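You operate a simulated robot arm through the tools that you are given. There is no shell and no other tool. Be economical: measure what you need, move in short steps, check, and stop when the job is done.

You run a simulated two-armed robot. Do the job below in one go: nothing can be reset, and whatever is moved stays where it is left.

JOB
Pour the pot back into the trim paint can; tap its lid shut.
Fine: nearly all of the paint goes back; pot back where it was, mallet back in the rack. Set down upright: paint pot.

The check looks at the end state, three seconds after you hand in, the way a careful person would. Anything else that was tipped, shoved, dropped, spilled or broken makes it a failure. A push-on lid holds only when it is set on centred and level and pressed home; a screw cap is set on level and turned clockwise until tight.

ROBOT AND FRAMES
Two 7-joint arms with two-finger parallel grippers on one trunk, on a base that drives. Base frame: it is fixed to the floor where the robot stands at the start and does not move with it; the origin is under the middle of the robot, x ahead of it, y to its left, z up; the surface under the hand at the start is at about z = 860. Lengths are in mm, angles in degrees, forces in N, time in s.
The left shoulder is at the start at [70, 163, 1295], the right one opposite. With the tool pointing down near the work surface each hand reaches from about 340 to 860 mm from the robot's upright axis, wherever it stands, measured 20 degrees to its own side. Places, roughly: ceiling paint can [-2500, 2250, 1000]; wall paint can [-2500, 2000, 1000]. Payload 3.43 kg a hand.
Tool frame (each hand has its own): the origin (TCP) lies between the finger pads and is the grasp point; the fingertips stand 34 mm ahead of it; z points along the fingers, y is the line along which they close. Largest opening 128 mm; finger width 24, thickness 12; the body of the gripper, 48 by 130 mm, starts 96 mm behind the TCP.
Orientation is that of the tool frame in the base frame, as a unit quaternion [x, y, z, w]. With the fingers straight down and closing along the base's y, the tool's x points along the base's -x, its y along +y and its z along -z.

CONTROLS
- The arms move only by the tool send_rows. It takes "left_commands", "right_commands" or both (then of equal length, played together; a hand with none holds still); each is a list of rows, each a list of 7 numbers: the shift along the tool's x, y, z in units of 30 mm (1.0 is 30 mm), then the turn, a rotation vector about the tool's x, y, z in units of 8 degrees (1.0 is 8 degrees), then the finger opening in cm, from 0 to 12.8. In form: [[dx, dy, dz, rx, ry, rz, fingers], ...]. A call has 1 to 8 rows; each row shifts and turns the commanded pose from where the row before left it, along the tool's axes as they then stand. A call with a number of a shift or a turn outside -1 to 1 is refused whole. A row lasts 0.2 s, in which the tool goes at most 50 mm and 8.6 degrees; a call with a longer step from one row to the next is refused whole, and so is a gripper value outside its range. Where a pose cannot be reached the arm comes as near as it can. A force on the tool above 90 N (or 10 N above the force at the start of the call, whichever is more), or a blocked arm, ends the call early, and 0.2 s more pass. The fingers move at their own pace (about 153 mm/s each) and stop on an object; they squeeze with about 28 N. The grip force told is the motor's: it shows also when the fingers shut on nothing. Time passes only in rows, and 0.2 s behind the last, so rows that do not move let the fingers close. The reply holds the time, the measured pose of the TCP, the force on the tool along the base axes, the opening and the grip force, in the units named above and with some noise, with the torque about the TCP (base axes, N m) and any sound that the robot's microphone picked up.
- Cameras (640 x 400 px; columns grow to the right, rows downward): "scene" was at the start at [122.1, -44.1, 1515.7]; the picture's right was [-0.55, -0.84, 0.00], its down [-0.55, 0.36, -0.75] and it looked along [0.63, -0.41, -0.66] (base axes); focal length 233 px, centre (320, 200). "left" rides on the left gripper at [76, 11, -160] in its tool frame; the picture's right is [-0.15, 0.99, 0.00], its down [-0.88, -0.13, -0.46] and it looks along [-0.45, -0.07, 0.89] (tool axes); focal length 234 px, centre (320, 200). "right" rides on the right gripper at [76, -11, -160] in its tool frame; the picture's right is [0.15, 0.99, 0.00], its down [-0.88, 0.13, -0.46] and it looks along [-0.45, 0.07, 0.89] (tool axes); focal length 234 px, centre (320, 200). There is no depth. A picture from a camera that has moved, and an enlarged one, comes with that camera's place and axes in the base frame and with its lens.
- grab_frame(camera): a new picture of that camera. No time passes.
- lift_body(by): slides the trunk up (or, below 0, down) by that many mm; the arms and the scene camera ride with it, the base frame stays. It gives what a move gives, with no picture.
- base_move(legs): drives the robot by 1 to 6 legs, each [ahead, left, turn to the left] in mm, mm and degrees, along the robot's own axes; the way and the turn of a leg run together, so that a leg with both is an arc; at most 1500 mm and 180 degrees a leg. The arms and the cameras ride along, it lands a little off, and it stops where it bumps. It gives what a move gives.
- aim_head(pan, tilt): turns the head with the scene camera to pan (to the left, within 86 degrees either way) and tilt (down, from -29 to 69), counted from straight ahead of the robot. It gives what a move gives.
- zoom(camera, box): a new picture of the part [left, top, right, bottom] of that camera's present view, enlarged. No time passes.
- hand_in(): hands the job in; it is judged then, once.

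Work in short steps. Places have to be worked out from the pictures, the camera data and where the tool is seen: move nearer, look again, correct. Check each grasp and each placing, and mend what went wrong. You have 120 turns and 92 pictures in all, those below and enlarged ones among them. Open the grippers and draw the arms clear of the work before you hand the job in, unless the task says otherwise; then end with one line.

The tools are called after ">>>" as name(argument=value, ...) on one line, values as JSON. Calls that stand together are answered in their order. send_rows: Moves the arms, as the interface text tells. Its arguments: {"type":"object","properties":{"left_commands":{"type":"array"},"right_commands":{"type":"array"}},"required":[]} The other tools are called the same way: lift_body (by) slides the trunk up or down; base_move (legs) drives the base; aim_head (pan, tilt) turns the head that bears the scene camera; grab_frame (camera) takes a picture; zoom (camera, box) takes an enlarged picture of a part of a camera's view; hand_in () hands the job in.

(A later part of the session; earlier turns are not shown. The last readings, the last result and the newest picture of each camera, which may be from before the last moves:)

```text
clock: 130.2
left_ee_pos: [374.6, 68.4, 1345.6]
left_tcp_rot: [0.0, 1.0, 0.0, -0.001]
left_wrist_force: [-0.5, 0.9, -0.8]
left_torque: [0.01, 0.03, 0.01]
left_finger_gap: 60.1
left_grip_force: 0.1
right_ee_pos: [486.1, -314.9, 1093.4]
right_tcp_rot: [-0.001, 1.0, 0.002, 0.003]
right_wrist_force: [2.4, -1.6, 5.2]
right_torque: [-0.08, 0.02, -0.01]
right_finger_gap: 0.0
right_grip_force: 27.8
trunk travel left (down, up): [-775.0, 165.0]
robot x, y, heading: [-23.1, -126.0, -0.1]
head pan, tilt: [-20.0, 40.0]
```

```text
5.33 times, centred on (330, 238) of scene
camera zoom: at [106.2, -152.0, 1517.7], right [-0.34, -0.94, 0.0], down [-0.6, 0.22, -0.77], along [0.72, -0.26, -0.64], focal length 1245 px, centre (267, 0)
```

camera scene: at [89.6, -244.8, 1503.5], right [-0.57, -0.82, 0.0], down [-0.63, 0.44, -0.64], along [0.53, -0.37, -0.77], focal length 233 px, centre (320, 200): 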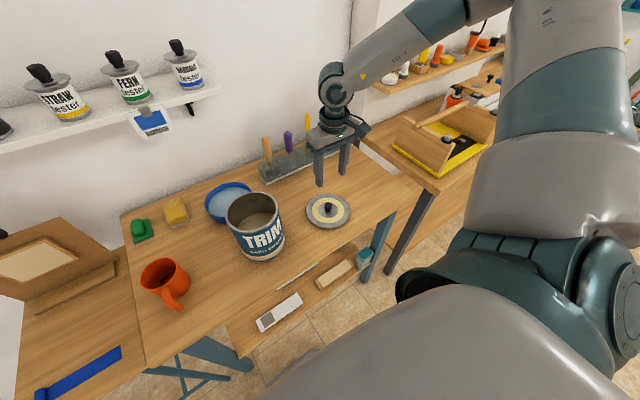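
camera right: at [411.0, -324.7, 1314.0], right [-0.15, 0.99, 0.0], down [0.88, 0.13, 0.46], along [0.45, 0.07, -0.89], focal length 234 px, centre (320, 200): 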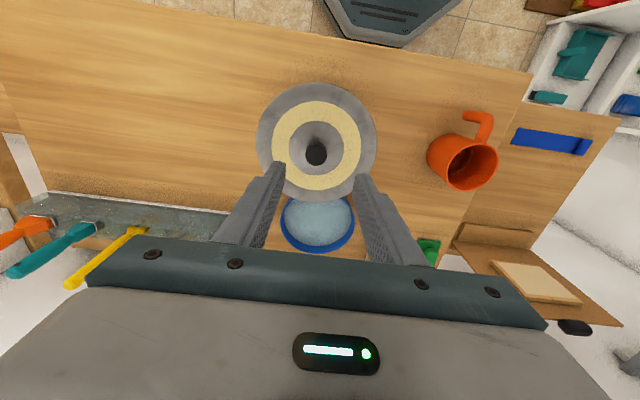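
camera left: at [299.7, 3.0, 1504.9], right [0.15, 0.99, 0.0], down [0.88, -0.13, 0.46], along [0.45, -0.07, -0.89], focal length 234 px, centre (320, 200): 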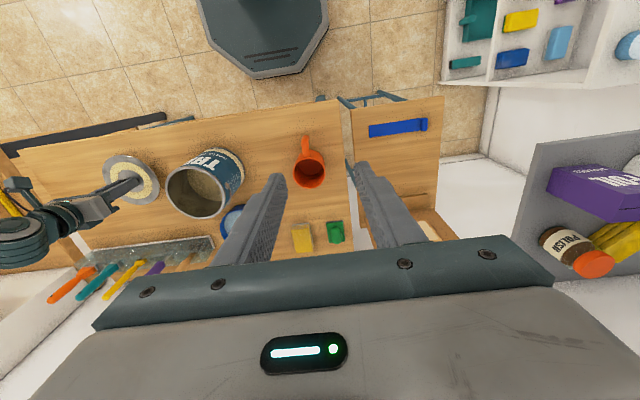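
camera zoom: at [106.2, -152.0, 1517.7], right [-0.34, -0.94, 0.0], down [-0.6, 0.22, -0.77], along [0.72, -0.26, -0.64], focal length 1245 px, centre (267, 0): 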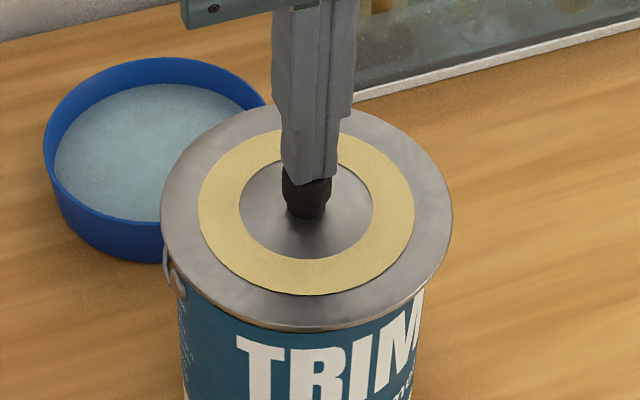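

Centred on the knob, contact made. Press down in small steps.

>>> send_rows(right_commands=[[0, 0, 0.1, 0, 0, 0, 0], [0, 0, 0.1, 0, 0, 0, 0], [0, 0, 0.1, 0, 0, 0, 0], [0, 0, 0.1, 0, 0, 0, 0], [0, 0, 0.1, 0, 0, 0, 0], [0, 0, 0.1, 0, 0, 0, 0]])

```text
clock: 131.1
left_ee_pos: [371.1, 68.3, 1346.0]
left_tcp_rot: [0.001, 1.0, -0.001, 0.003]
left_wrist_force: [-0.5, -0.5, 0.0]
left_torque: [0.0, 0.02, -0.01]
left_finger_gap: 60.2
left_grip_force: 0.0
right_ee_pos: [486.6, -314.6, 1092.7]
right_tcp_rot: [-0.001, 1.0, 0.004, 0.015]
right_wrist_force: [-13.8, -5.2, 45.5]
right_torque: [-0.21, 0.85, 0.08]
right_finger_gap: 0.0
right_grip_force: 27.8
trunk travel left (down, up): [-775.0, 165.0]
robot x, y, heading: [-24.5, -122.4, -0.1]
head pan, tilt: [-20.0, 40.0]
stopped in row 4 (right hand): the force on the tool passed its limit at 96 N (the readings are from after the stop); the commanded pose is now the measured one
```

The press hit 96 N without the lid moving, so the mallet is needed. Raise the hand and reposition to fetch it.

>>> send_rows(right_commands=[[0, 0, -0.3, 0, 0, 0, 0], [0, 0, -1, 0, 0, 0, 6], [0, 0, -1, 0, 0, 0, 6], [0, 0, -1, 0, 0, 0, 6], [0, 0, -1, 0, 0, 0, 6], [0, 0, -1, 0, 0, 0, 6], [0, 0, -1, 0, 0, 0, 6]])

>>> base_move(legs=[[0, -150, 0], [25, 0, 0]])

>>> send_rows(right_commands=[[-1, -0.08, 0, 0, 0, 0, 6], [-1, -0.08, 0, 0, 0, 0, 6], [-1, -0.08, 0, 0, 0, 0, 6], [-1, -0.08, 0, 0, 0, 0, 6], [-1, -0.08, 0, 0, 0, 0, 6], [-1, -0.08, 0, 0, 0, 0, 6], [-1, -0.08, 0, 0, 0, 0, 6]])

>>> grab_frame(camera="right")

```text
clock: 132.7
left_ee_pos: [375.1, 68.1, 1345.5]
left_tcp_rot: [0.001, 1.0, -0.001, 0.001]
left_wrist_force: [-0.7, 0.5, -0.1]
left_torque: [0.01, 0.02, -0.04]
left_finger_gap: 59.9
left_grip_force: 0.0
right_ee_pos: [486.8, -316.7, 1277.1]
right_tcp_rot: [-0.001, 1.0, 0.002, 0.011]
right_wrist_force: [0.0, -0.7, -0.2]
right_torque: [-0.02, 0.04, 0.01]
right_finger_gap: 60.3
right_grip_force: 0.1
trunk travel left (down, up): [-775.0, 165.0]
robot x, y, heading: [-24.6, -122.6, -0.5]
head pan, tilt: [-20.0, 40.0]
```

```text
clock: 134.5
left_ee_pos: [392.6, -81.0, 1348.1]
left_tcp_rot: [0.001, 1.0, -0.002, 0.004]
left_wrist_force: [-1.6, -0.3, 0.2]
left_torque: [-0.01, -0.12, 0.02]
left_finger_gap: 60.0
left_grip_force: 0.1
right_ee_pos: [503.5, -467.9, 1281.2]
right_tcp_rot: [-0.001, 1.0, 0.003, 0.014]
right_wrist_force: [-1.7, 0.3, 1.3]
right_torque: [-0.02, -0.11, 0.04]
right_finger_gap: 60.1
right_grip_force: 0.0
trunk travel left (down, up): [-775.0, 165.0]
robot x, y, heading: [2.1, -272.1, 0.0]
head pan, tilt: [-20.0, 40.0]
```

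```text
clock: 136.1
left_ee_pos: [400.3, -83.6, 1346.8]
left_tcp_rot: [0.001, 1.0, 0.0, 0.001]
left_wrist_force: [1.0, 0.1, -0.3]
left_torque: [-0.03, 0.0, -0.04]
left_finger_gap: 60.1
left_grip_force: 0.0
right_ee_pos: [682.4, -518.9, 1268.9]
right_tcp_rot: [-0.001, 1.0, 0.003, 0.011]
right_wrist_force: [1.0, 0.3, 0.4]
right_torque: [-0.01, 0.03, -0.02]
right_finger_gap: 60.0
right_grip_force: 0.0
right hand out of reach, approached as far as the arm can: row 5, 6, 7
trunk travel left (down, up): [-775.0, 165.0]
robot x, y, heading: [-1.0, -274.4, 0.1]
head pan, tilt: [-20.0, 40.0]
```

```text
21 pictures are left
camera right: at [603.1, -532.5, 1426.5], right [-0.15, 0.99, 0.0], down [0.87, 0.13, 0.48], along [0.47, 0.07, -0.88], focal length 234 px, centre (320, 200)
```

right: 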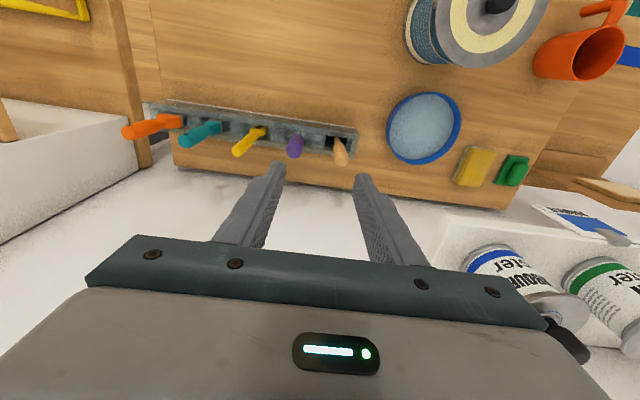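

Mallet handle ≈(728,-472), top z≈1040. I'll pitch the hand ~40° forward and come at it from the front.

>>> send_rows(right_commands=[[0.457, 0.26, 0.933, 0, -0.9, 0, 6], [0.583, 0.26, 0.86, 0, -0.9, 0, 6], [0.697, 0.26, 0.77, 0, -1, 0, 6], [0.797, 0.26, 0.667, 0, -1, 0, 6], [0.88, 0.26, 0.547, 0, -1, 0, 6], [0.94, 0.26, 0.44, 0, 0, 0, 6]])

>>> grab_frame(camera="right")

```text
clock: 137.5
left_ee_pos: [401.3, -83.3, 1345.5]
left_tcp_rot: [0.001, 1.0, -0.002, 0.0]
left_wrist_force: [0.0, -0.5, 0.7]
left_torque: [0.01, 0.03, 0.02]
left_finger_gap: 59.9
left_grip_force: 0.1
right_ee_pos: [600.3, -469.6, 1102.3]
right_tcp_rot: [0.001, 0.941, 0.003, 0.338]
right_wrist_force: [-0.1, 0.2, -0.1]
right_torque: [0.0, 0.01, -0.01]
right_finger_gap: 60.3
right_grip_force: 0.0
trunk travel left (down, up): [-775.0, 165.0]
robot x, y, heading: [-0.3, -278.3, -0.3]
head pan, tilt: [-20.0, 40.0]
```

```text
20 pictures are left
camera right: at [439.9, -483.2, 1176.3], right [-0.12, 0.99, -0.09], down [0.39, 0.12, 0.91], along [0.91, 0.07, -0.4], focal length 234 px, centre (320, 200)
```

right: 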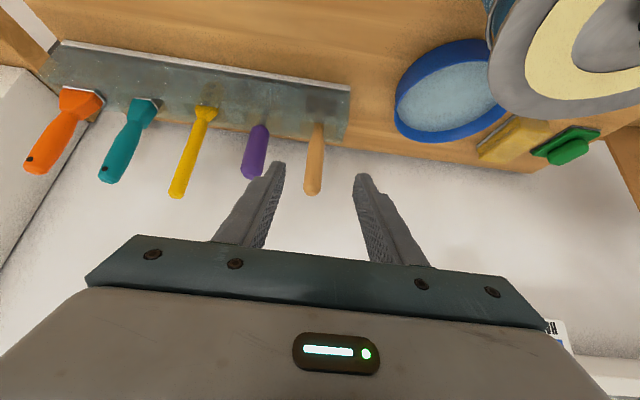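

Handle confirmed at (728,-471.5), z 928–1040. Advance to grasp height z≈1000.

>>> send_rows(right_commands=[[-0.188, -0.02, 0.89, 0, 0, 0, 6.5], [-0.188, -0.02, 0.89, 0, 0, 0, 6.5], [-0.188, -0.01, 0.89, 0, 0, 0, 6.5], [-0.188, -0.01, 0.89, 0, 0, 0, 6.5], [-0.188, 0, 0.89, 0, 0, 0, 6.5], [-0.188, 0, 0.89, 0, 0, 0, 6.5]])

>>> grab_frame(camera="right")

```text
clock: 138.9
left_ee_pos: [400.1, -83.2, 1347.6]
left_tcp_rot: [0.001, 1.0, -0.001, -0.001]
left_wrist_force: [-0.7, 0.4, 0.0]
left_torque: [0.0, -0.01, -0.01]
left_finger_gap: 60.0
left_grip_force: 0.1
right_ee_pos: [709.8, -505.0, 1030.7]
right_tcp_rot: [0.0, 0.941, 0.005, 0.339]
right_wrist_force: [0.4, 0.1, -0.6]
right_torque: [-0.05, -0.01, -0.03]
right_finger_gap: 65.3
right_grip_force: 0.7
right hand out of reach, approached as far as the arm can: row 4, 5, 6
trunk travel left (down, up): [-775.0, 165.0]
robot x, y, heading: [1.1, -276.0, 0.1]
head pan, tilt: [-20.0, 40.0]
```

```text
19 pictures are left
camera right: at [548.3, -517.7, 1105.4], right [-0.12, 0.99, -0.09], down [0.39, 0.12, 0.91], along [0.91, 0.07, -0.4], focal length 234 px, centre (320, 200)
```

right: 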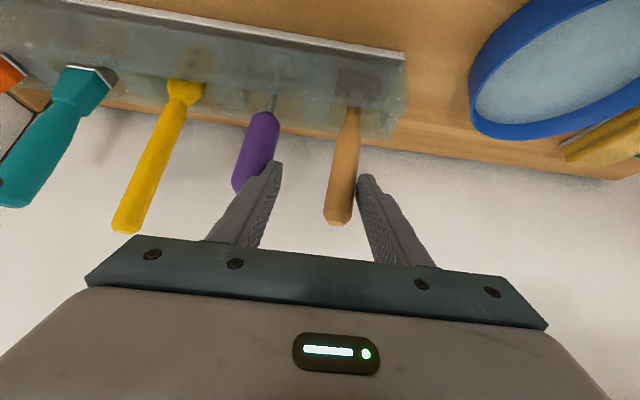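

Reach limit pulled the hand to y=-505, with a finger close to the handle. Back off along the tool, shift the base left 50, and retry.

>>> send_rows(right_commands=[[0, 0, -0.8, 0, 0, 0, 6.5], [0, 0, -1, 0, 0, 0, 6.5], [0, 0, -1, 0, 0, 0, 6.5]])

>>> base_move(legs=[[0, 60, 0]])

>>> grab_frame(camera="right")

```text
clock: 139.7
left_ee_pos: [398.5, -83.7, 1346.5]
left_tcp_rot: [0.0, 1.0, -0.002, 0.001]
left_wrist_force: [-0.1, 0.7, 0.0]
left_torque: [-0.01, -0.03, 0.0]
left_finger_gap: 60.4
left_grip_force: 0.0
right_ee_pos: [654.5, -505.9, 1095.7]
right_tcp_rot: [0.0, 0.941, 0.004, 0.339]
right_wrist_force: [0.2, -0.8, 0.1]
right_torque: [0.0, -0.01, -0.03]
right_finger_gap: 65.1
right_grip_force: 0.1
trunk travel left (down, up): [-775.0, 165.0]
robot x, y, heading: [3.0, -278.0, -0.4]
head pan, tilt: [-20.0, 40.0]
```

```text
clock: 140.6
left_ee_pos: [400.2, -31.7, 1346.9]
left_tcp_rot: [0.002, 1.0, 0.002, 0.0]
left_wrist_force: [0.7, -0.8, 0.7]
left_torque: [0.12, -0.01, -0.02]
left_finger_gap: 59.9
left_grip_force: 0.1
right_ee_pos: [655.3, -453.0, 1092.5]
right_tcp_rot: [0.002, 0.941, 0.006, 0.339]
right_wrist_force: [-0.4, -0.1, -0.2]
right_torque: [0.07, -0.01, 0.1]
right_finger_gap: 64.9
right_grip_force: 0.1
trunk travel left (down, up): [-775.0, 165.0]
robot x, y, heading: [1.9, -218.4, -0.2]
head pan, tilt: [-20.0, 40.0]
```

```text
18 pictures are left
camera right: at [494.1, -466.0, 1167.8], right [-0.11, 0.99, -0.08], down [0.39, 0.12, 0.91], along [0.91, 0.07, -0.4], focal length 234 px, centre (320, 200)
```

right: 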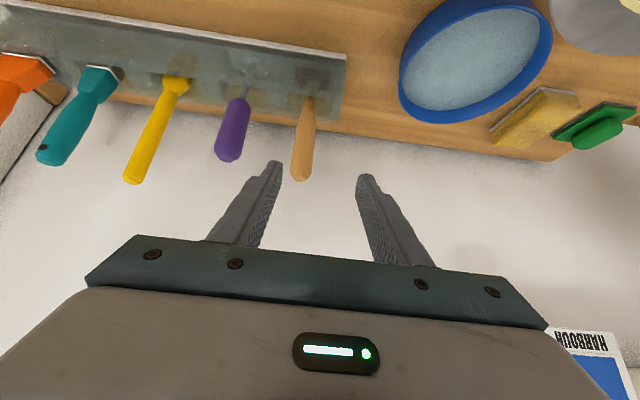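

>>> send_rows(right_commands=[[0, -0.5, 0.2, 0, 0, 0, 7], [0.02, -0.17, 0.9, 0, 0, 0, 7], [0.02, 0, 0.9, 0, 0, 0, 7], [0.02, 0, 0.9, 0, 0, 0, 7], [0.02, 0, 0.9, 0, 0, 0, 7]])

>>> grab_frame(camera="right")

```text
clock: 141.8
left_ee_pos: [401.9, -25.7, 1346.0]
left_tcp_rot: [0.002, 1.0, -0.001, 0.0]
left_wrist_force: [-0.5, -0.9, 0.1]
left_torque: [0.0, 0.01, -0.01]
left_finger_gap: 60.0
left_grip_force: 0.0
right_ee_pos: [721.3, -475.3, 1010.6]
right_tcp_rot: [0.001, 0.941, 0.004, 0.339]
right_wrist_force: [0.4, 0.1, 0.2]
right_torque: [-0.01, 0.02, 0.02]
right_finger_gap: 70.1
right_grip_force: 0.0
right hand out of reach, approached as far as the arm can: row 5
trunk travel left (down, up): [-775.0, 165.0]
robot x, y, heading: [1.1, -214.1, -0.0]
head pan, tilt: [-20.0, 40.0]
```

```text
17 pictures are left
camera right: at [560.1, -488.4, 1084.9], right [-0.11, 0.99, -0.09], down [0.39, 0.12, 0.91], along [0.91, 0.07, -0.4], focal length 234 px, centre (320, 200)
```

right: 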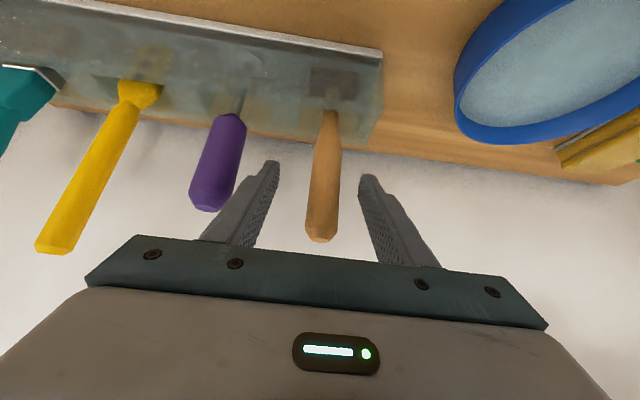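

Handle is centred between the fingers. Close and lift slowly.

>>> send_rows(right_commands=[[0, 0, 0, 0, 0, 0, 5], [0, 0, 0, 0, 0, 0, 3.5], [0, 0, 0, 0, 0, 0, 1.2], [0, 0, 0, 0, 0, 0, 1.2], [0, 0, 0, 0, 0, 0, 1.2]])

>>> lift_body(by=120)

>>> grab_frame(camera="right")

```text
clock: 143.0
left_ee_pos: [400.9, -24.8, 1345.4]
left_tcp_rot: [0.002, 1.0, 0.0, 0.0]
left_wrist_force: [0.2, 0.1, -0.5]
left_torque: [-0.01, -0.03, 0.0]
left_finger_gap: 59.9
left_grip_force: 0.0
right_ee_pos: [719.6, -473.6, 1009.4]
right_tcp_rot: [0.001, 0.941, 0.004, 0.339]
right_wrist_force: [0.8, -0.5, -0.4]
right_torque: [-0.1, -0.06, -0.01]
right_finger_gap: 23.5
right_grip_force: 27.5
trunk travel left (down, up): [-775.0, 165.0]
robot x, y, heading: [-2.7, -214.4, -0.4]
head pan, tilt: [-20.0, 40.0]
```

```text
clock: 144.5
left_ee_pos: [402.0, -24.1, 1465.4]
left_tcp_rot: [0.002, 1.0, 0.0, 0.0]
left_wrist_force: [-0.6, 0.1, 0.2]
left_torque: [-0.03, -0.01, 0.02]
left_finger_gap: 60.1
left_grip_force: 0.0
right_ee_pos: [720.1, -475.1, 1130.3]
right_tcp_rot: [0.001, 0.941, 0.004, 0.339]
right_wrist_force: [0.0, 0.3, -2.2]
right_torque: [0.03, 0.0, 0.02]
right_finger_gap: 23.8
right_grip_force: 28.2
trunk travel left (down, up): [-895.0, 45.0]
robot x, y, heading: [2.0, -216.1, -0.0]
head pan, tilt: [-20.0, 40.0]
```

```text
16 pictures are left
camera right: at [559.9, -487.4, 1205.1], right [-0.11, 0.99, -0.09], down [0.39, 0.12, 0.91], along [0.91, 0.07, -0.4], focal length 234 px, centre (320, 200)
```

right: 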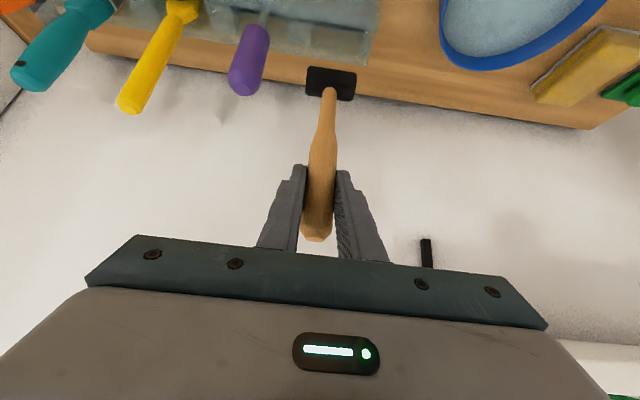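

Mallet is out (head along y). Back straight off 243 mm, then raise it.

>>> base_move(legs=[[-243, 0, 0]])

>>> send_rows(right_commands=[[-0.53, 0, -0.643, 0, 0, 0, 1.2], [-0.53, 0, -0.643, 0, 0, 0, 1.2], [-0.53, 0, -0.643, 0, 0, 0, 1.2], [-0.53, 0, -0.643, 0, 0, 0, 1.2], [-0.53, 0, -0.643, 0, 0, 0, 1.2]])

```text
clock: 146.3
left_ee_pos: [162.6, -23.4, 1464.4]
left_tcp_rot: [0.001, 1.0, 0.0, -0.001]
left_wrist_force: [0.1, 0.0, -0.5]
left_torque: [-0.02, 0.04, 0.0]
left_finger_gap: 60.0
left_grip_force: 0.0
right_ee_pos: [480.7, -475.1, 1129.1]
right_tcp_rot: [0.001, 0.941, 0.003, 0.338]
right_wrist_force: [-0.8, 0.1, -3.4]
right_torque: [0.0, 0.03, 0.03]
right_finger_gap: 23.6
right_grip_force: 27.6
trunk travel left (down, up): [-895.0, 45.0]
robot x, y, heading: [-240.4, -212.3, -0.1]
head pan, tilt: [-20.0, 40.0]
```

```text
clock: 147.5
left_ee_pos: [158.4, -22.5, 1465.3]
left_tcp_rot: [0.0, 1.0, -0.001, -0.001]
left_wrist_force: [0.8, -0.2, 0.3]
left_torque: [0.01, 0.03, 0.01]
left_finger_gap: 60.0
left_grip_force: 0.1
right_ee_pos: [477.9, -473.2, 1256.8]
right_tcp_rot: [0.0, 0.941, 0.003, 0.339]
right_wrist_force: [0.3, 0.7, -2.8]
right_torque: [0.0, 0.0, 0.03]
right_finger_gap: 23.6
right_grip_force: 28.3
trunk travel left (down, up): [-895.0, 45.0]
robot x, y, heading: [-241.7, -212.4, -0.2]
head pan, tilt: [-20.0, 40.0]
```

>>> base_move(legs=[[0, 157, 0]])

>>> aim_head(pan=-24, tilt=36)

>>> grab_frame(camera="scene")

>>> grab_frame(camera="right")

```text
clock: 148.9
left_ee_pos: [160.0, 131.0, 1466.6]
left_tcp_rot: [0.002, 1.0, 0.0, 0.0]
left_wrist_force: [-0.5, -0.3, 0.4]
left_torque: [0.06, 0.01, 0.03]
left_finger_gap: 60.1
left_grip_force: 0.0
right_ee_pos: [479.2, -318.3, 1254.0]
right_tcp_rot: [0.001, 0.941, 0.005, 0.339]
right_wrist_force: [-0.4, -0.6, -2.6]
right_torque: [0.02, 0.03, 0.03]
right_finger_gap: 23.6
right_grip_force: 27.7
trunk travel left (down, up): [-895.0, 45.0]
robot x, y, heading: [-241.4, -60.3, -0.2]
head pan, tilt: [-20.0, 40.0]
```

```text
clock: 149.6
left_ee_pos: [159.6, 132.7, 1465.8]
left_tcp_rot: [0.002, 1.0, 0.0, 0.0]
left_wrist_force: [-0.2, -0.9, -0.5]
left_torque: [-0.01, -0.01, 0.01]
left_finger_gap: 59.8
left_grip_force: 0.0
right_ee_pos: [479.0, -317.2, 1254.2]
right_tcp_rot: [0.002, 0.941, 0.004, 0.339]
right_wrist_force: [0.1, -0.7, -2.6]
right_torque: [-0.03, 0.03, -0.01]
right_finger_gap: 23.8
right_grip_force: 28.1
trunk travel left (down, up): [-895.0, 45.0]
robot x, y, heading: [-240.0, -56.9, -0.1]
head pan, tilt: [-24.0, 36.0]
```

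```text
15 pictures are left
camera scene: at [-109.2, -92.5, 1643.4], right [-0.41, -0.91, 0.0], down [-0.54, 0.24, -0.81], along [0.74, -0.33, -0.59], focal length 233 px, centre (320, 200)
```

scene: 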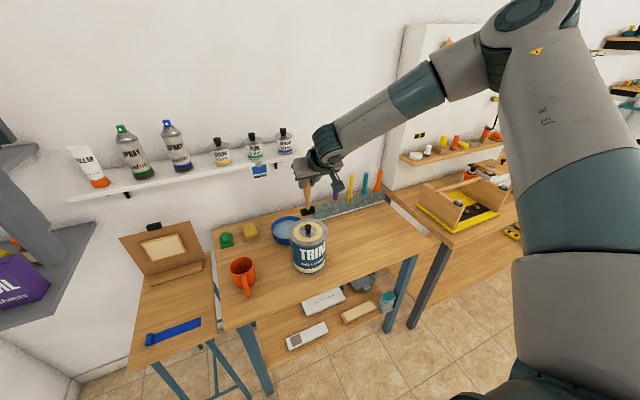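

```text
14 pictures are left
camera right: at [318.7, -329.5, 1329.4], right [-0.11, 0.99, -0.09], down [0.39, 0.12, 0.91], along [0.91, 0.07, -0.4], focal length 234 px, centre (320, 200)
```

right: 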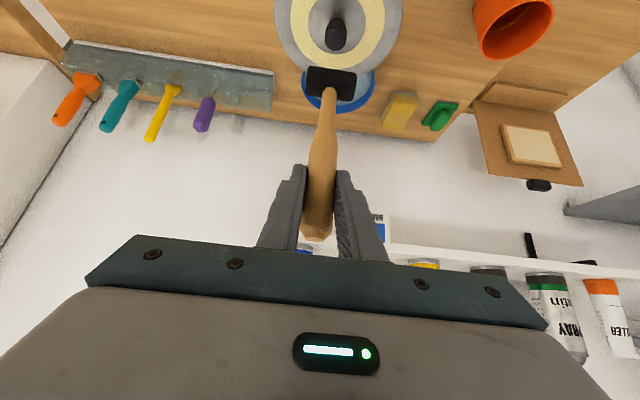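

Head is roughly above the knob, ~+8 mm in x. Shift back 5 mm and lower 40 mm, then check.

>>> send_rows(right_commands=[[0.13, 0, -0.106, 0, 0, 0, 1.2], [0.424, 0, 0.515, 0, 0, 0, 1.2], [0.424, 0, 0.515, 0, 0, 0, 1.2], [0, 0, 0, 0, 0, 0, 1.2]])

>>> zoom(camera="scene", box=[270, 170, 350, 240])

>>> zoom(camera="right", box=[250, 0, 420, 110])

```text
clock: 150.6
left_ee_pos: [157.5, 135.6, 1465.7]
left_tcp_rot: [0.001, 1.0, -0.001, 0.0]
left_wrist_force: [-0.8, 0.2, 0.7]
left_torque: [-0.02, -0.02, 0.01]
left_finger_gap: 60.2
left_grip_force: 0.0
right_ee_pos: [474.0, -314.5, 1215.6]
right_tcp_rot: [0.001, 0.941, 0.003, 0.339]
right_wrist_force: [-0.5, -0.3, -3.6]
right_torque: [0.0, 0.0, 0.04]
right_finger_gap: 23.7
right_grip_force: 27.7
trunk travel left (down, up): [-895.0, 45.0]
robot x, y, heading: [-238.2, -59.2, -0.2]
head pan, tilt: [-24.0, 36.0]
```

```text
5.71 times, centred on (310, 205) of scene
camera zoom: at [-110.1, -90.5, 1643.6], right [-0.41, -0.91, 0.0], down [-0.54, 0.24, -0.81], along [0.74, -0.33, -0.59], focal length 1334 px, centre (377, 171)
```

zoom: 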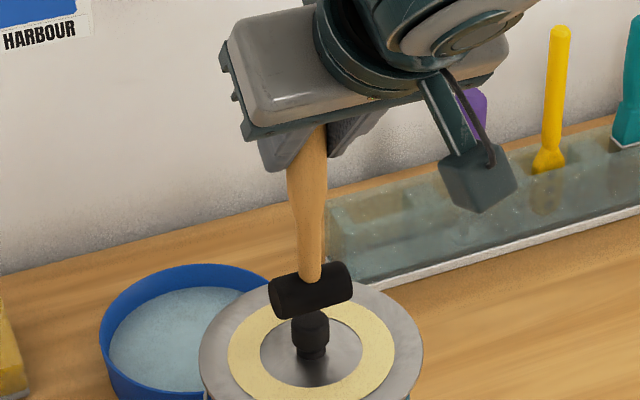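

```text
3.64 times, centred on (335, 55) of right
camera zoom: at [313.7, -326.9, 1289.6], right [-0.11, 0.99, -0.09], down [0.39, 0.12, 0.91], along [0.92, 0.07, -0.4], focal length 852 px, centre (266, 727)
```

zoom: 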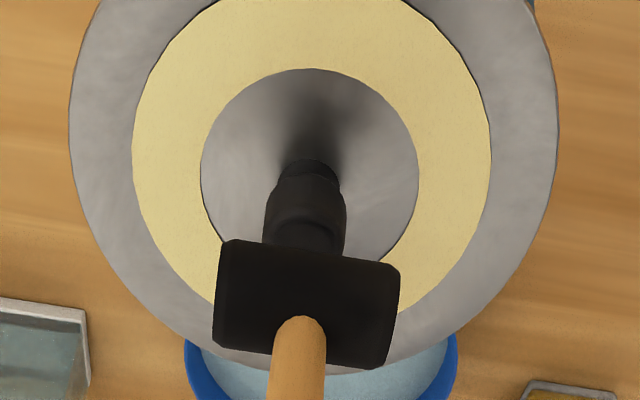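

Head hangs squarely above the knob. Tap: a quick 30 mm downward stroke.

>>> send_rows(right_commands=[[0.636, 0, 0.772, 0, 0, 0, 1.2], [-0.636, 0, -0.772, 0, 0, 0, 1.2]])

>>> zoom(camera="scene", box=[270, 170, 350, 240])

```text
clock: 151.2
left_ee_pos: [160.5, 135.3, 1465.1]
left_tcp_rot: [0.001, 1.0, 0.0, 0.0]
left_wrist_force: [-0.2, 0.6, -0.5]
left_torque: [0.02, 0.02, -0.01]
left_finger_gap: 60.2
left_grip_force: 0.0
right_ee_pos: [475.5, -314.6, 1213.4]
right_tcp_rot: [0.0, 0.942, 0.004, 0.337]
right_wrist_force: [-0.2, -0.6, -3.6]
right_torque: [0.0, -0.01, -0.04]
right_finger_gap: 23.6
right_grip_force: 27.9
trunk travel left (down, up): [-895.0, 45.0]
robot x, y, heading: [-242.0, -53.1, -0.1]
head pan, tilt: [-24.0, 36.0]
```

```text
5.71 times, centred on (310, 205) of scene
camera zoom: at [-107.9, -90.8, 1643.1], right [-0.41, -0.91, 0.0], down [-0.54, 0.24, -0.81], along [0.74, -0.33, -0.59], focal length 1334 px, centre (377, 171)
```

zoom: 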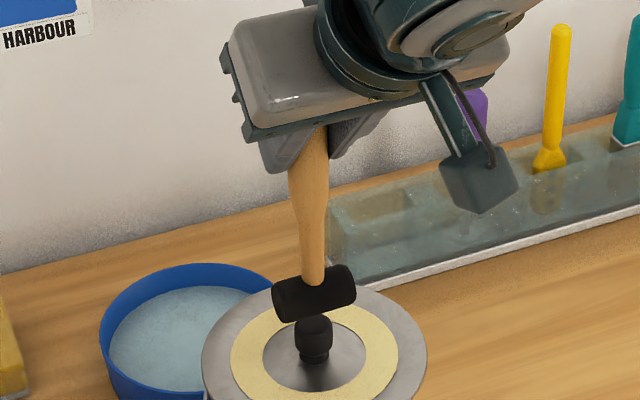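

No contact reported; feel for the knob by lowering in steps.

>>> send_rows(right_commands=[[0.318, 0, 0.386, 0, 0, 0, 1.2], [0.318, 0, 0.386, 0, 0, 0, 1.2], [0.21, 0, 0.257, 0, 0, 0, 1.2], [0.106, 0, 0.129, 0, 0, 0, 1.2], [0.106, 0, 0.129, 0, 0, 0, 1.2]])

```text
clock: 152.4
left_ee_pos: [152.6, 135.9, 1468.2]
left_tcp_rot: [0.002, 1.0, -0.001, 0.002]
left_wrist_force: [-0.4, -0.2, -0.1]
left_torque: [0.0, 0.01, 0.01]
left_finger_gap: 60.2
left_grip_force: 0.2
right_ee_pos: [471.8, -313.5, 1173.2]
right_tcp_rot: [0.001, 0.938, 0.002, 0.346]
right_wrist_force: [-0.9, -5.8, 46.0]
right_torque: [-0.61, -0.69, -0.1]
right_finger_gap: 23.7
right_grip_force: 28.4
trunk travel left (down, up): [-895.0, 45.0]
robot x, y, heading: [-240.3, -52.4, -0.3]
head pan, tilt: [-24.0, 36.0]
```

Contact found near TCP z≈1178 (46 N now). Do a proper swing: up 60, then a fast downstroke.

>>> send_rows(right_commands=[[-0.636, 0, -0.772, 0, 0, 0, 1.2], [-0.636, 0, -0.772, 0, 0, 0, 1.2], [0.824, 0, 1, 0, 0, 0, 1.2], [0.824, 0, 1, 0, 0, 0, 1.2], [-0.636, 0, -0.772, 0, 0, 0, 1.2]])

```text
clock: 153.6
left_ee_pos: [161.8, 134.4, 1465.5]
left_tcp_rot: [0.0, 1.0, 0.0, -0.001]
left_wrist_force: [1.4, 0.1, -0.4]
left_torque: [0.01, 0.01, 0.0]
left_finger_gap: 60.0
left_grip_force: 0.1
right_ee_pos: [474.9, -316.2, 1173.2]
right_tcp_rot: [0.001, 0.942, 0.003, 0.335]
right_wrist_force: [-0.1, 0.4, -3.4]
right_torque: [0.02, 0.01, 0.01]
right_finger_gap: 23.3
right_grip_force: 28.5
trunk travel left (down, up): [-895.0, 45.0]
robot x, y, heading: [-240.2, -55.9, 0.2]
head pan, tilt: [-24.0, 36.0]
```

>>> zoom(camera="scene", box=[270, 170, 350, 240])

```text
5.71 times, centred on (310, 205) of scene
camera zoom: at [-107.5, -91.0, 1642.8], right [-0.41, -0.91, 0.0], down [-0.54, 0.24, -0.81], along [0.74, -0.33, -0.59], focal length 1334 px, centre (377, 171)
```

zoom: 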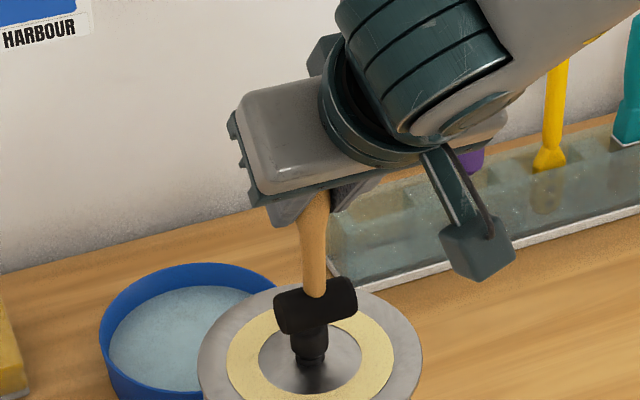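

The mallet slid somewhat in the grip. Check the lid seam.

>>> zoom(camera="scene", box=[280, 200, 340, 255])

```text
7.27 times, centred on (310, 228) of scene
camera zoom: at [-107.5, -91.0, 1642.8], right [-0.41, -0.91, 0.0], down [-0.54, 0.24, -0.81], along [0.74, -0.33, -0.59], focal length 1697 px, centre (393, 0)
```

zoom: 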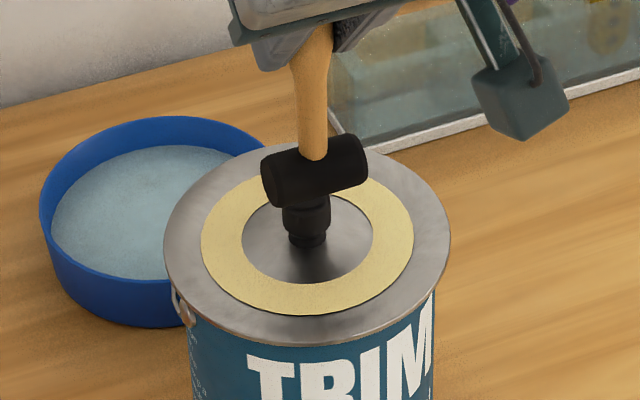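

Lid is level and the head is centred on the knob. Give a few short quick taps (30 mm strokes, slight overtravel).

>>> send_rows(right_commands=[[-0.636, 0, -0.772, 0, 0, 0, 1.2], [0.78, 0, 0.95, 0, 0, 0, 1.2], [-0.636, 0, -0.772, 0, 0, 0, 1.2], [0.74, 0, 0.9, 0, 0, 0, 1.2], [-0.636, 0, -0.772, 0, 0, 0, 1.2], [0.74, 0, 0.9, 0, 0, 0, 1.2], [-0.636, 0, -0.772, 0, 0, 0, 1.2], [-0.636, 0, -0.772, 0, 0, 0, 1.2]])

>>> zoom(camera="scene", box=[280, 200, 340, 255])

```text
clock: 155.4
left_ee_pos: [157.4, 136.1, 1466.4]
left_tcp_rot: [0.002, 1.0, -0.001, 0.002]
left_wrist_force: [-0.5, 0.2, 0.2]
left_torque: [-0.01, -0.03, 0.0]
left_finger_gap: 59.9
left_grip_force: 0.1
right_ee_pos: [472.8, -314.4, 1220.9]
right_tcp_rot: [0.002, 0.941, 0.003, 0.339]
right_wrist_force: [-0.7, 0.1, -2.5]
right_torque: [0.0, 0.01, -0.03]
right_finger_gap: 23.5
right_grip_force: 28.1
trunk travel left (down, up): [-895.0, 45.0]
robot x, y, heading: [-239.6, -57.6, -0.4]
head pan, tilt: [-24.0, 36.0]
```

```text
7.27 times, centred on (310, 228) of scene
camera zoom: at [-111.9, -89.7, 1643.7], right [-0.41, -0.91, 0.0], down [-0.54, 0.24, -0.81], along [0.74, -0.33, -0.59], focal length 1697 px, centre (393, 0)
```

zoom: 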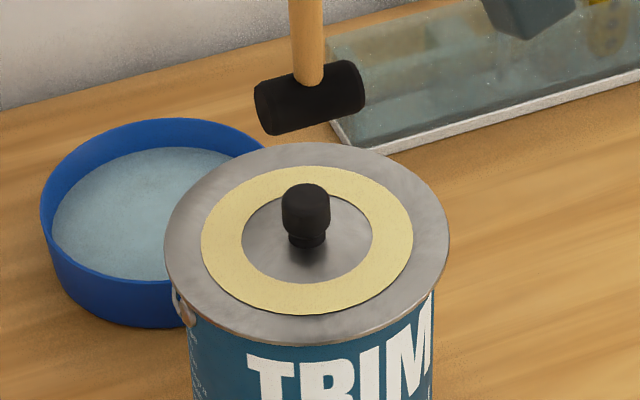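

Taps done. View the mallet in the hand to see how it shifted before returning it.

>>> grab_frame(camera="right")

```text
7 pictures are left
camera right: at [311.2, -326.7, 1296.5], right [-0.11, 0.99, -0.09], down [0.39, 0.12, 0.91], along [0.92, 0.07, -0.4], focal length 234 px, centre (320, 200)
```

right: 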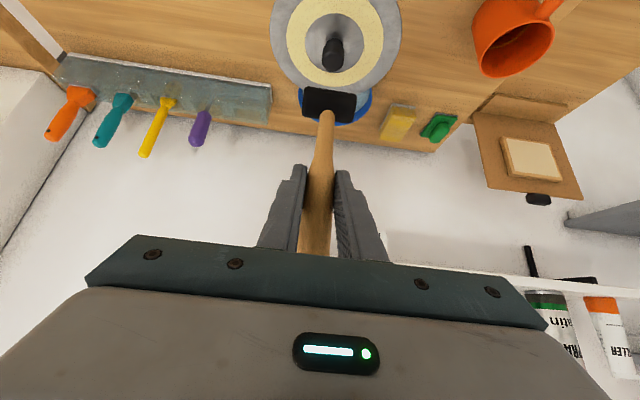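

The mallet slid up ~29 mm in the grip, still vertical. Retrace: drive right, lower arm to the earlier relative pose, then drive ahead.

>>> base_move(legs=[[0, -157, 0]])

>>> send_rows(right_commands=[[0.643, 0, 0.78, 0, 0, 0, 1.2], [0.643, 0, 0.78, 0, 0, 0, 1.2], [0.643, 0, 0.78, 0, 0, 0, 1.2]])

>>> base_move(legs=[[242, 0, 0]])

>>> send_rows(right_commands=[[0, 0, 0, 0, 0, 0, 1.2]])

```text
clock: 156.8
left_ee_pos: [157.8, -16.5, 1466.1]
left_tcp_rot: [0.002, 1.0, -0.002, 0.0]
left_wrist_force: [-0.7, 0.7, -0.8]
left_torque: [-0.06, 0.0, -0.02]
left_finger_gap: 60.0
left_grip_force: 0.1
right_ee_pos: [474.6, -466.7, 1220.9]
right_tcp_rot: [0.0, 0.941, 0.002, 0.339]
right_wrist_force: [0.3, 1.0, -2.8]
right_torque: [-0.02, 0.08, 0.0]
right_finger_gap: 23.5
right_grip_force: 28.2
trunk travel left (down, up): [-895.0, 45.0]
robot x, y, heading: [-242.1, -211.0, -0.2]
head pan, tilt: [-24.0, 36.0]
```

```text
clock: 157.6
left_ee_pos: [160.5, -20.0, 1465.4]
left_tcp_rot: [0.001, 1.0, 0.0, 0.0]
left_wrist_force: [0.3, -0.3, 0.5]
left_torque: [-0.01, 0.04, 0.01]
left_finger_gap: 60.1
left_grip_force: 0.1
right_ee_pos: [475.2, -469.6, 1129.0]
right_tcp_rot: [0.001, 0.941, 0.004, 0.339]
right_wrist_force: [1.0, -0.2, -2.4]
right_torque: [0.02, 0.01, 0.02]
right_finger_gap: 23.2
right_grip_force: 27.7
trunk travel left (down, up): [-895.0, 45.0]
robot x, y, heading: [-243.3, -208.0, -0.1]
head pan, tilt: [-24.0, 36.0]
```

```text
clock: 159.4
left_ee_pos: [398.7, -21.9, 1466.0]
left_tcp_rot: [0.002, 1.0, -0.001, 0.002]
left_wrist_force: [-0.2, -0.6, 0.5]
left_torque: [-0.01, -0.01, -0.01]
left_finger_gap: 60.0
left_grip_force: 0.1
right_ee_pos: [710.8, -471.0, 1130.2]
right_tcp_rot: [0.001, 0.941, 0.003, 0.339]
right_wrist_force: [0.0, 0.6, -3.1]
right_torque: [0.03, 0.03, -0.01]
right_finger_gap: 23.4
right_grip_force: 28.2
trunk travel left (down, up): [-895.0, 45.0]
robot x, y, heading: [-0.6, -216.2, -0.1]
head pan, tilt: [-24.0, 36.0]
```

```text
clock: 159.8
left_ee_pos: [400.1, -20.8, 1466.1]
left_tcp_rot: [0.002, 1.0, -0.002, 0.0]
left_wrist_force: [-0.3, -0.6, 0.7]
left_torque: [0.0, -0.02, -0.02]
left_finger_gap: 59.8
left_grip_force: 0.1
right_ee_pos: [714.2, -471.8, 1129.5]
right_tcp_rot: [0.001, 0.941, 0.003, 0.339]
right_wrist_force: [-0.1, -0.3, -4.3]
right_torque: [0.0, 0.04, 0.01]
right_finger_gap: 23.7
right_grip_force: 27.4
trunk travel left (down, up): [-895.0, 45.0]
robot x, y, heading: [-0.0, -212.8, -0.4]
head pan, tilt: [-24.0, 36.0]
```

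>>> send_rows(right_commands=[[-0.18, -0.1, 0.15, 0, 0, 0, 1.2], [0, 0, 0, 0, 0, 0, 1.2]])

>>> lift_body(by=-80)

>>> zoom(camera="right", box=[220, 20, 440, 160])

```text
clock: 160.4
left_ee_pos: [400.4, -21.2, 1465.6]
left_tcp_rot: [0.002, 1.0, 0.0, 0.0]
left_wrist_force: [0.4, -0.1, 0.6]
left_torque: [0.01, 0.0, -0.04]
left_finger_gap: 60.1
left_grip_force: 0.0
right_ee_pos: [721.4, -474.9, 1130.2]
right_tcp_rot: [0.001, 0.941, 0.003, 0.339]
right_wrist_force: [-0.1, 0.6, -3.1]
right_torque: [0.04, 0.0, 0.02]
right_finger_gap: 23.2
right_grip_force: 28.0
trunk travel left (down, up): [-895.0, 45.0]
robot x, y, heading: [-3.5, -214.6, -0.2]
head pan, tilt: [-24.0, 36.0]
```

```text
clock: 161.6
left_ee_pos: [401.2, -20.6, 1385.5]
left_tcp_rot: [0.001, 1.0, 0.0, 0.0]
left_wrist_force: [-1.1, -0.2, -0.3]
left_torque: [-0.01, 0.0, 0.0]
left_finger_gap: 59.9
left_grip_force: 0.1
right_ee_pos: [720.8, -474.4, 1049.1]
right_tcp_rot: [0.002, 0.941, 0.003, 0.339]
right_wrist_force: [-0.3, -0.5, -2.6]
right_torque: [0.0, 0.04, 0.04]
right_finger_gap: 23.6
right_grip_force: 28.3
trunk travel left (down, up): [-815.0, 125.0]
robot x, y, heading: [-2.2, -211.7, -0.1]
head pan, tilt: [-24.0, 36.0]
```

```text
2.86 times, centred on (330, 90) of right
camera zoom: at [560.7, -486.6, 1124.1], right [-0.11, 0.99, -0.09], down [0.39, 0.12, 0.91], along [0.91, 0.07, -0.4], focal length 669 px, centre (291, 514)
```

zoom: 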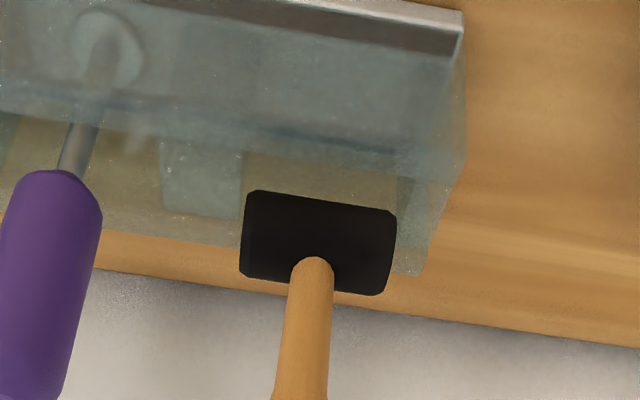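

Head lines up with the slot. Lower by trunk in small steps, watching force.

>>> lift_body(by=-22)

>>> lift_body(by=-20)

```text
clock: 162.2
left_ee_pos: [397.1, -20.6, 1365.0]
left_tcp_rot: [0.002, 1.0, -0.001, 0.002]
left_wrist_force: [0.8, 0.2, -0.5]
left_torque: [-0.01, -0.04, -0.01]
left_finger_gap: 60.0
left_grip_force: 0.1
right_ee_pos: [718.2, -473.8, 1028.2]
right_tcp_rot: [0.001, 0.941, 0.003, 0.338]
right_wrist_force: [1.1, -1.2, 22.8]
right_torque: [-0.17, -0.48, -0.03]
right_finger_gap: 23.8
right_grip_force: 10.8
trunk travel left (down, up): [-793.0, 147.0]
robot x, y, heading: [1.8, -213.1, -0.0]
head pan, tilt: [-24.0, 36.0]
```

```text
clock: 162.9
left_ee_pos: [396.2, -21.3, 1345.5]
left_tcp_rot: [0.002, 1.0, -0.001, 0.002]
left_wrist_force: [0.0, -0.6, 0.4]
left_torque: [0.05, 0.01, 0.0]
left_finger_gap: 60.2
left_grip_force: 0.0
right_ee_pos: [722.1, -473.5, 1016.0]
right_tcp_rot: [0.001, 0.939, 0.003, 0.344]
right_wrist_force: [9.2, -5.8, 45.4]
right_torque: [-0.07, -0.34, -0.04]
right_finger_gap: 23.7
right_grip_force: 28.1
trunk travel left (down, up): [-773.0, 167.0]
robot x, y, heading: [-1.2, -215.7, -0.2]
head pan, tilt: [-24.0, 36.0]
```

Blocked on the rack's edge (reaction ~7 mm behind the mallet axis). Raise and look.

>>> lift_body(by=30)

>>> zoom(camera="right", box=[220, 20, 440, 160])

```text
clock: 163.7
left_ee_pos: [398.9, -20.1, 1376.1]
left_tcp_rot: [0.003, 1.0, -0.001, 0.001]
left_wrist_force: [0.5, -0.6, -0.7]
left_torque: [-0.01, -0.02, -0.01]
left_finger_gap: 60.0
left_grip_force: 0.1
right_ee_pos: [719.5, -474.2, 1036.0]
right_tcp_rot: [0.001, 0.941, 0.004, 0.337]
right_wrist_force: [0.5, 0.1, -1.8]
right_torque: [0.0, 0.04, -0.02]
right_finger_gap: 23.5
right_grip_force: 28.0
trunk travel left (down, up): [-803.0, 137.0]
robot x, y, heading: [1.5, -214.7, -0.1]
head pan, tilt: [-24.0, 36.0]
```

```text
2.86 times, centred on (330, 90) of right
camera zoom: at [558.5, -486.2, 1111.5], right [-0.11, 0.99, -0.09], down [0.39, 0.12, 0.91], along [0.91, 0.07, -0.4], focal length 669 px, centre (291, 514)
```

zoom: 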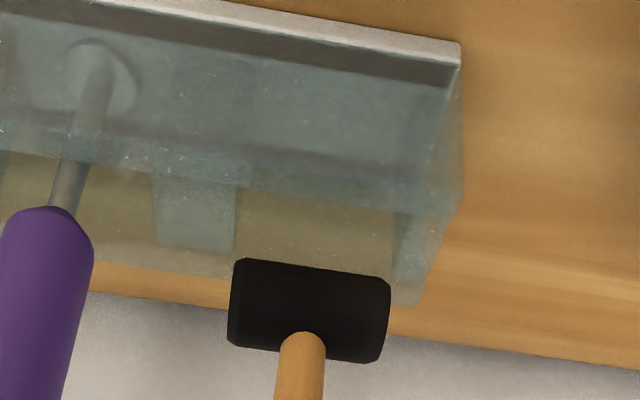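

The head appears ~8 mm too far toward +x for the slot. Shift back 8 mm and lower again.

>>> send_rows(right_commands=[[0.206, 0, -0.17, 0, 0, 0, 1.2], [0, 0, 0, 0, 0, 0, 1.2]])

>>> lift_body(by=-20)

>>> lift_body(by=-10)

```text
clock: 164.2
left_ee_pos: [400.9, -20.9, 1373.9]
left_tcp_rot: [0.001, 1.0, -0.001, 0.0]
left_wrist_force: [-0.4, -0.8, -0.5]
left_torque: [0.02, 0.01, 0.0]
left_finger_gap: 60.0
left_grip_force: 0.1
right_ee_pos: [713.4, -474.3, 1037.3]
right_tcp_rot: [0.001, 0.941, 0.003, 0.338]
right_wrist_force: [0.1, -0.2, -3.1]
right_torque: [0.03, 0.01, 0.0]
right_finger_gap: 23.3
right_grip_force: 27.9
trunk travel left (down, up): [-803.0, 137.0]
robot x, y, heading: [-0.3, -210.7, -0.2]
head pan, tilt: [-24.0, 36.0]
```

```text
clock: 164.9
left_ee_pos: [400.0, -20.7, 1352.6]
left_tcp_rot: [0.002, 1.0, -0.001, 0.0]
left_wrist_force: [-0.3, 0.5, 1.1]
left_torque: [-0.01, -0.02, 0.04]
left_finger_gap: 59.7
left_grip_force: 0.1
right_ee_pos: [713.9, -475.4, 1016.8]
right_tcp_rot: [0.002, 0.941, 0.003, 0.339]
right_wrist_force: [-0.6, -0.5, -3.5]
right_torque: [0.0, 0.03, -0.01]
right_finger_gap: 23.0
right_grip_force: 28.1
trunk travel left (down, up): [-783.0, 157.0]
robot x, y, heading: [3.0, -209.1, -0.4]
head pan, tilt: [-24.0, 36.0]
```

```text
clock: 165.5
left_ee_pos: [396.6, -20.8, 1345.9]
left_tcp_rot: [0.002, 1.0, -0.001, 0.003]
left_wrist_force: [0.1, 0.8, 0.0]
left_torque: [-0.02, 0.0, -0.02]
left_finger_gap: 59.9
left_grip_force: 0.0
right_ee_pos: [712.7, -474.4, 1016.4]
right_tcp_rot: [0.002, 0.938, 0.002, 0.346]
right_wrist_force: [0.5, -6.1, 38.2]
right_torque: [-0.03, -0.02, -0.08]
right_finger_gap: 23.4
right_grip_force: 27.9
trunk travel left (down, up): [-773.0, 167.0]
robot x, y, heading: [-1.8, -216.1, -0.2]
head pan, tilt: [-24.0, 36.0]
```

Contact again, now toward the +y/front side. Raise 15 and look once more.

>>> lift_body(by=20)

>>> zoom(camera="right", box=[260, 50, 400, 145])

```text
clock: 166.2
left_ee_pos: [398.0, -21.2, 1364.6]
left_tcp_rot: [0.001, 1.0, -0.001, 0.002]
left_wrist_force: [-0.7, 0.6, 0.4]
left_torque: [0.0, -0.07, 0.0]
left_finger_gap: 59.9
left_grip_force: 0.0
right_ee_pos: [711.3, -474.1, 1026.7]
right_tcp_rot: [0.001, 0.941, 0.003, 0.337]
right_wrist_force: [-0.1, 0.6, -2.3]
right_torque: [0.03, 0.04, -0.04]
right_finger_gap: 23.1
right_grip_force: 27.2
trunk travel left (down, up): [-793.0, 147.0]
robot x, y, heading: [0.2, -213.9, -0.1]
head pan, tilt: [-24.0, 36.0]
```

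```text
4.21 times, centred on (330, 98) of right
camera zoom: at [549.8, -486.5, 1101.2], right [-0.11, 0.99, -0.09], down [0.39, 0.12, 0.91], along [0.91, 0.07, -0.4], focal length 986 px, centre (278, 632)
```

zoom: 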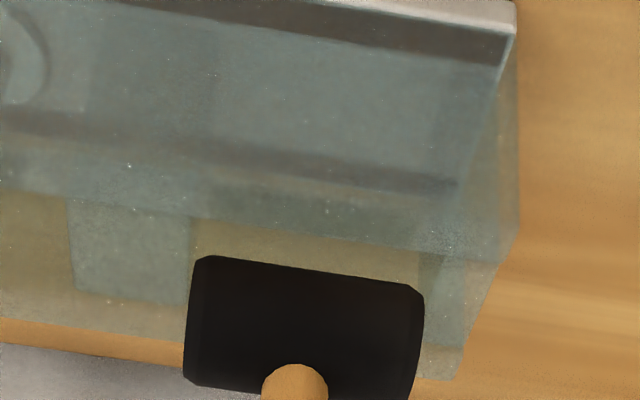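

Slot is tight (front wall ≈717, my head front ≈718; earlier +8 hit the back). Try +3.5 mm in x, -1 in y, then lower.

>>> send_rows(right_commands=[[-0.09, -0.03, 0.074, 0, 0, 0, 1.2], [0, 0, 0, 0, 0, 0, 1.2]])

>>> lift_body(by=-14)

>>> lift_body(by=-4)

```text
clock: 166.8
left_ee_pos: [399.8, -22.3, 1363.4]
left_tcp_rot: [0.002, 1.0, 0.0, 0.001]
left_wrist_force: [0.6, -0.6, -0.2]
left_torque: [0.04, -0.06, 0.0]
left_finger_gap: 59.9
left_grip_force: 0.1
right_ee_pos: [716.7, -476.4, 1026.5]
right_tcp_rot: [0.001, 0.941, 0.003, 0.338]
right_wrist_force: [1.1, 0.9, -2.5]
right_torque: [0.03, 0.03, 0.01]
right_finger_gap: 23.3
right_grip_force: 27.2
trunk travel left (down, up): [-793.0, 147.0]
robot x, y, heading: [-1.2, -212.6, -0.3]
head pan, tilt: [-24.0, 36.0]
```

```text
clock: 167.4
left_ee_pos: [399.9, -19.9, 1351.2]
left_tcp_rot: [0.002, 1.0, 0.0, 0.0]
left_wrist_force: [0.6, -0.2, 0.3]
left_torque: [-0.01, 0.05, -0.01]
left_finger_gap: 60.0
left_grip_force: 0.0
right_ee_pos: [717.3, -476.5, 1015.5]
right_tcp_rot: [0.001, 0.94, 0.003, 0.34]
right_wrist_force: [1.5, -1.0, 7.0]
right_torque: [0.14, -0.04, -0.03]
right_finger_gap: 23.5
right_grip_force: 27.7
trunk travel left (down, up): [-779.0, 161.0]
robot x, y, heading: [-0.8, -211.3, -0.1]
head pan, tilt: [-24.0, 36.0]
```

```text
clock: 167.9
left_ee_pos: [396.1, -19.0, 1347.4]
left_tcp_rot: [0.002, 1.0, -0.001, 0.001]
left_wrist_force: [-0.3, -0.5, 0.3]
left_torque: [0.0, 0.01, 0.0]
left_finger_gap: 59.9
left_grip_force: 0.1
right_ee_pos: [716.5, -475.1, 1015.7]
right_tcp_rot: [0.002, 0.939, 0.002, 0.344]
right_wrist_force: [5.4, -5.2, 31.1]
right_torque: [-0.02, -0.34, -0.07]
right_finger_gap: 23.3
right_grip_force: 27.7
trunk travel left (down, up): [-775.0, 165.0]
robot x, y, heading: [-2.4, -214.5, -0.1]
head pan, tilt: [-24.0, 36.0]
```

Contact still, at the +y end. Lift slightly, shift y -3.5, x +1.5 and lower with the arm.

>>> send_rows(right_commands=[[-0.15, 0, -0.18, 0, 0, 0, 1.2], [-0.04, -0.12, 0.03, 0, 0, 0, 1.2], [0.085, 0, 0.103, 0, 0, 0, 1.2], [0.085, 0, 0.103, 0, 0, 0, 1.2], [0.085, 0, 0.103, 0, 0, 0, 1.2], [0, 0, 0, 0, 0, 0, 1.2]])

```text
clock: 169.3
left_ee_pos: [402.3, -20.4, 1343.4]
left_tcp_rot: [0.001, 1.0, 0.0, -0.001]
left_wrist_force: [-0.5, 0.3, 0.2]
left_torque: [0.01, -0.03, 0.03]
left_finger_gap: 60.1
left_grip_force: 0.0
right_ee_pos: [717.0, -478.5, 1000.1]
right_tcp_rot: [0.002, 0.942, 0.003, 0.335]
right_wrist_force: [3.7, 7.4, -8.8]
right_torque: [0.65, -0.09, 0.22]
right_finger_gap: 16.1
right_grip_force: 28.1
trunk travel left (down, up): [-775.0, 165.0]
robot x, y, heading: [-1.1, -208.1, -0.1]
head pan, tilt: [-24.0, 36.0]
```

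Gap changed to 16 mm – something shifted. Look.

>>> grab_frame(camera="right")

```text
3 pictures are left
camera right: at [556.9, -491.3, 1074.8], right [-0.11, 0.99, -0.09], down [0.4, 0.12, 0.91], along [0.91, 0.07, -0.41], focal length 234 px, centre (320, 200)
```

right: 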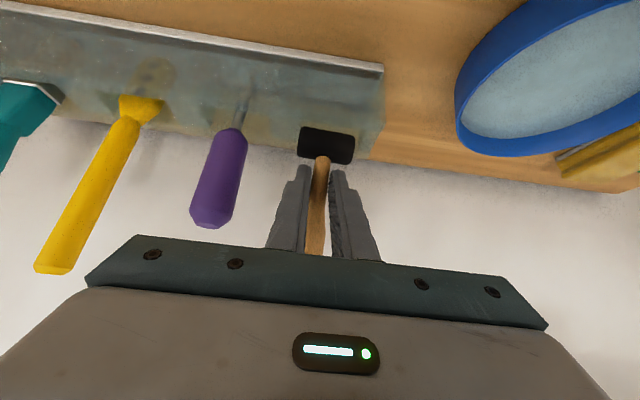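

The mallet slid to its neck; head sits on the rack top. Zoom to read the head-to-slot offset at contact.

>>> zoom(camera="right", box=[265, 70, 395, 175])

```text
3.81 times, centred on (330, 122) of right
camera zoom: at [556.9, -491.3, 1074.8], right [-0.11, 0.99, -0.09], down [0.4, 0.12, 0.91], along [0.91, 0.07, -0.41], focal length 892 px, centre (282, 495)
```

zoom: 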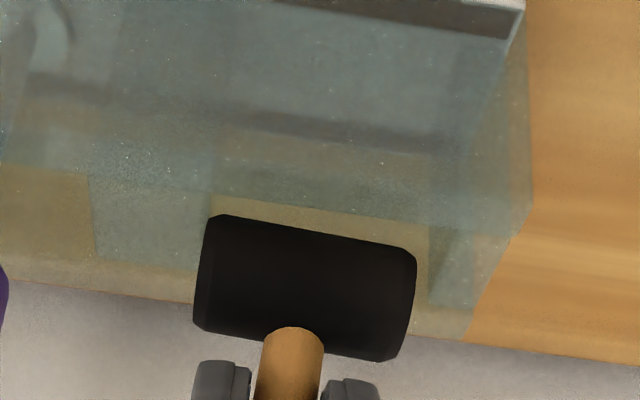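

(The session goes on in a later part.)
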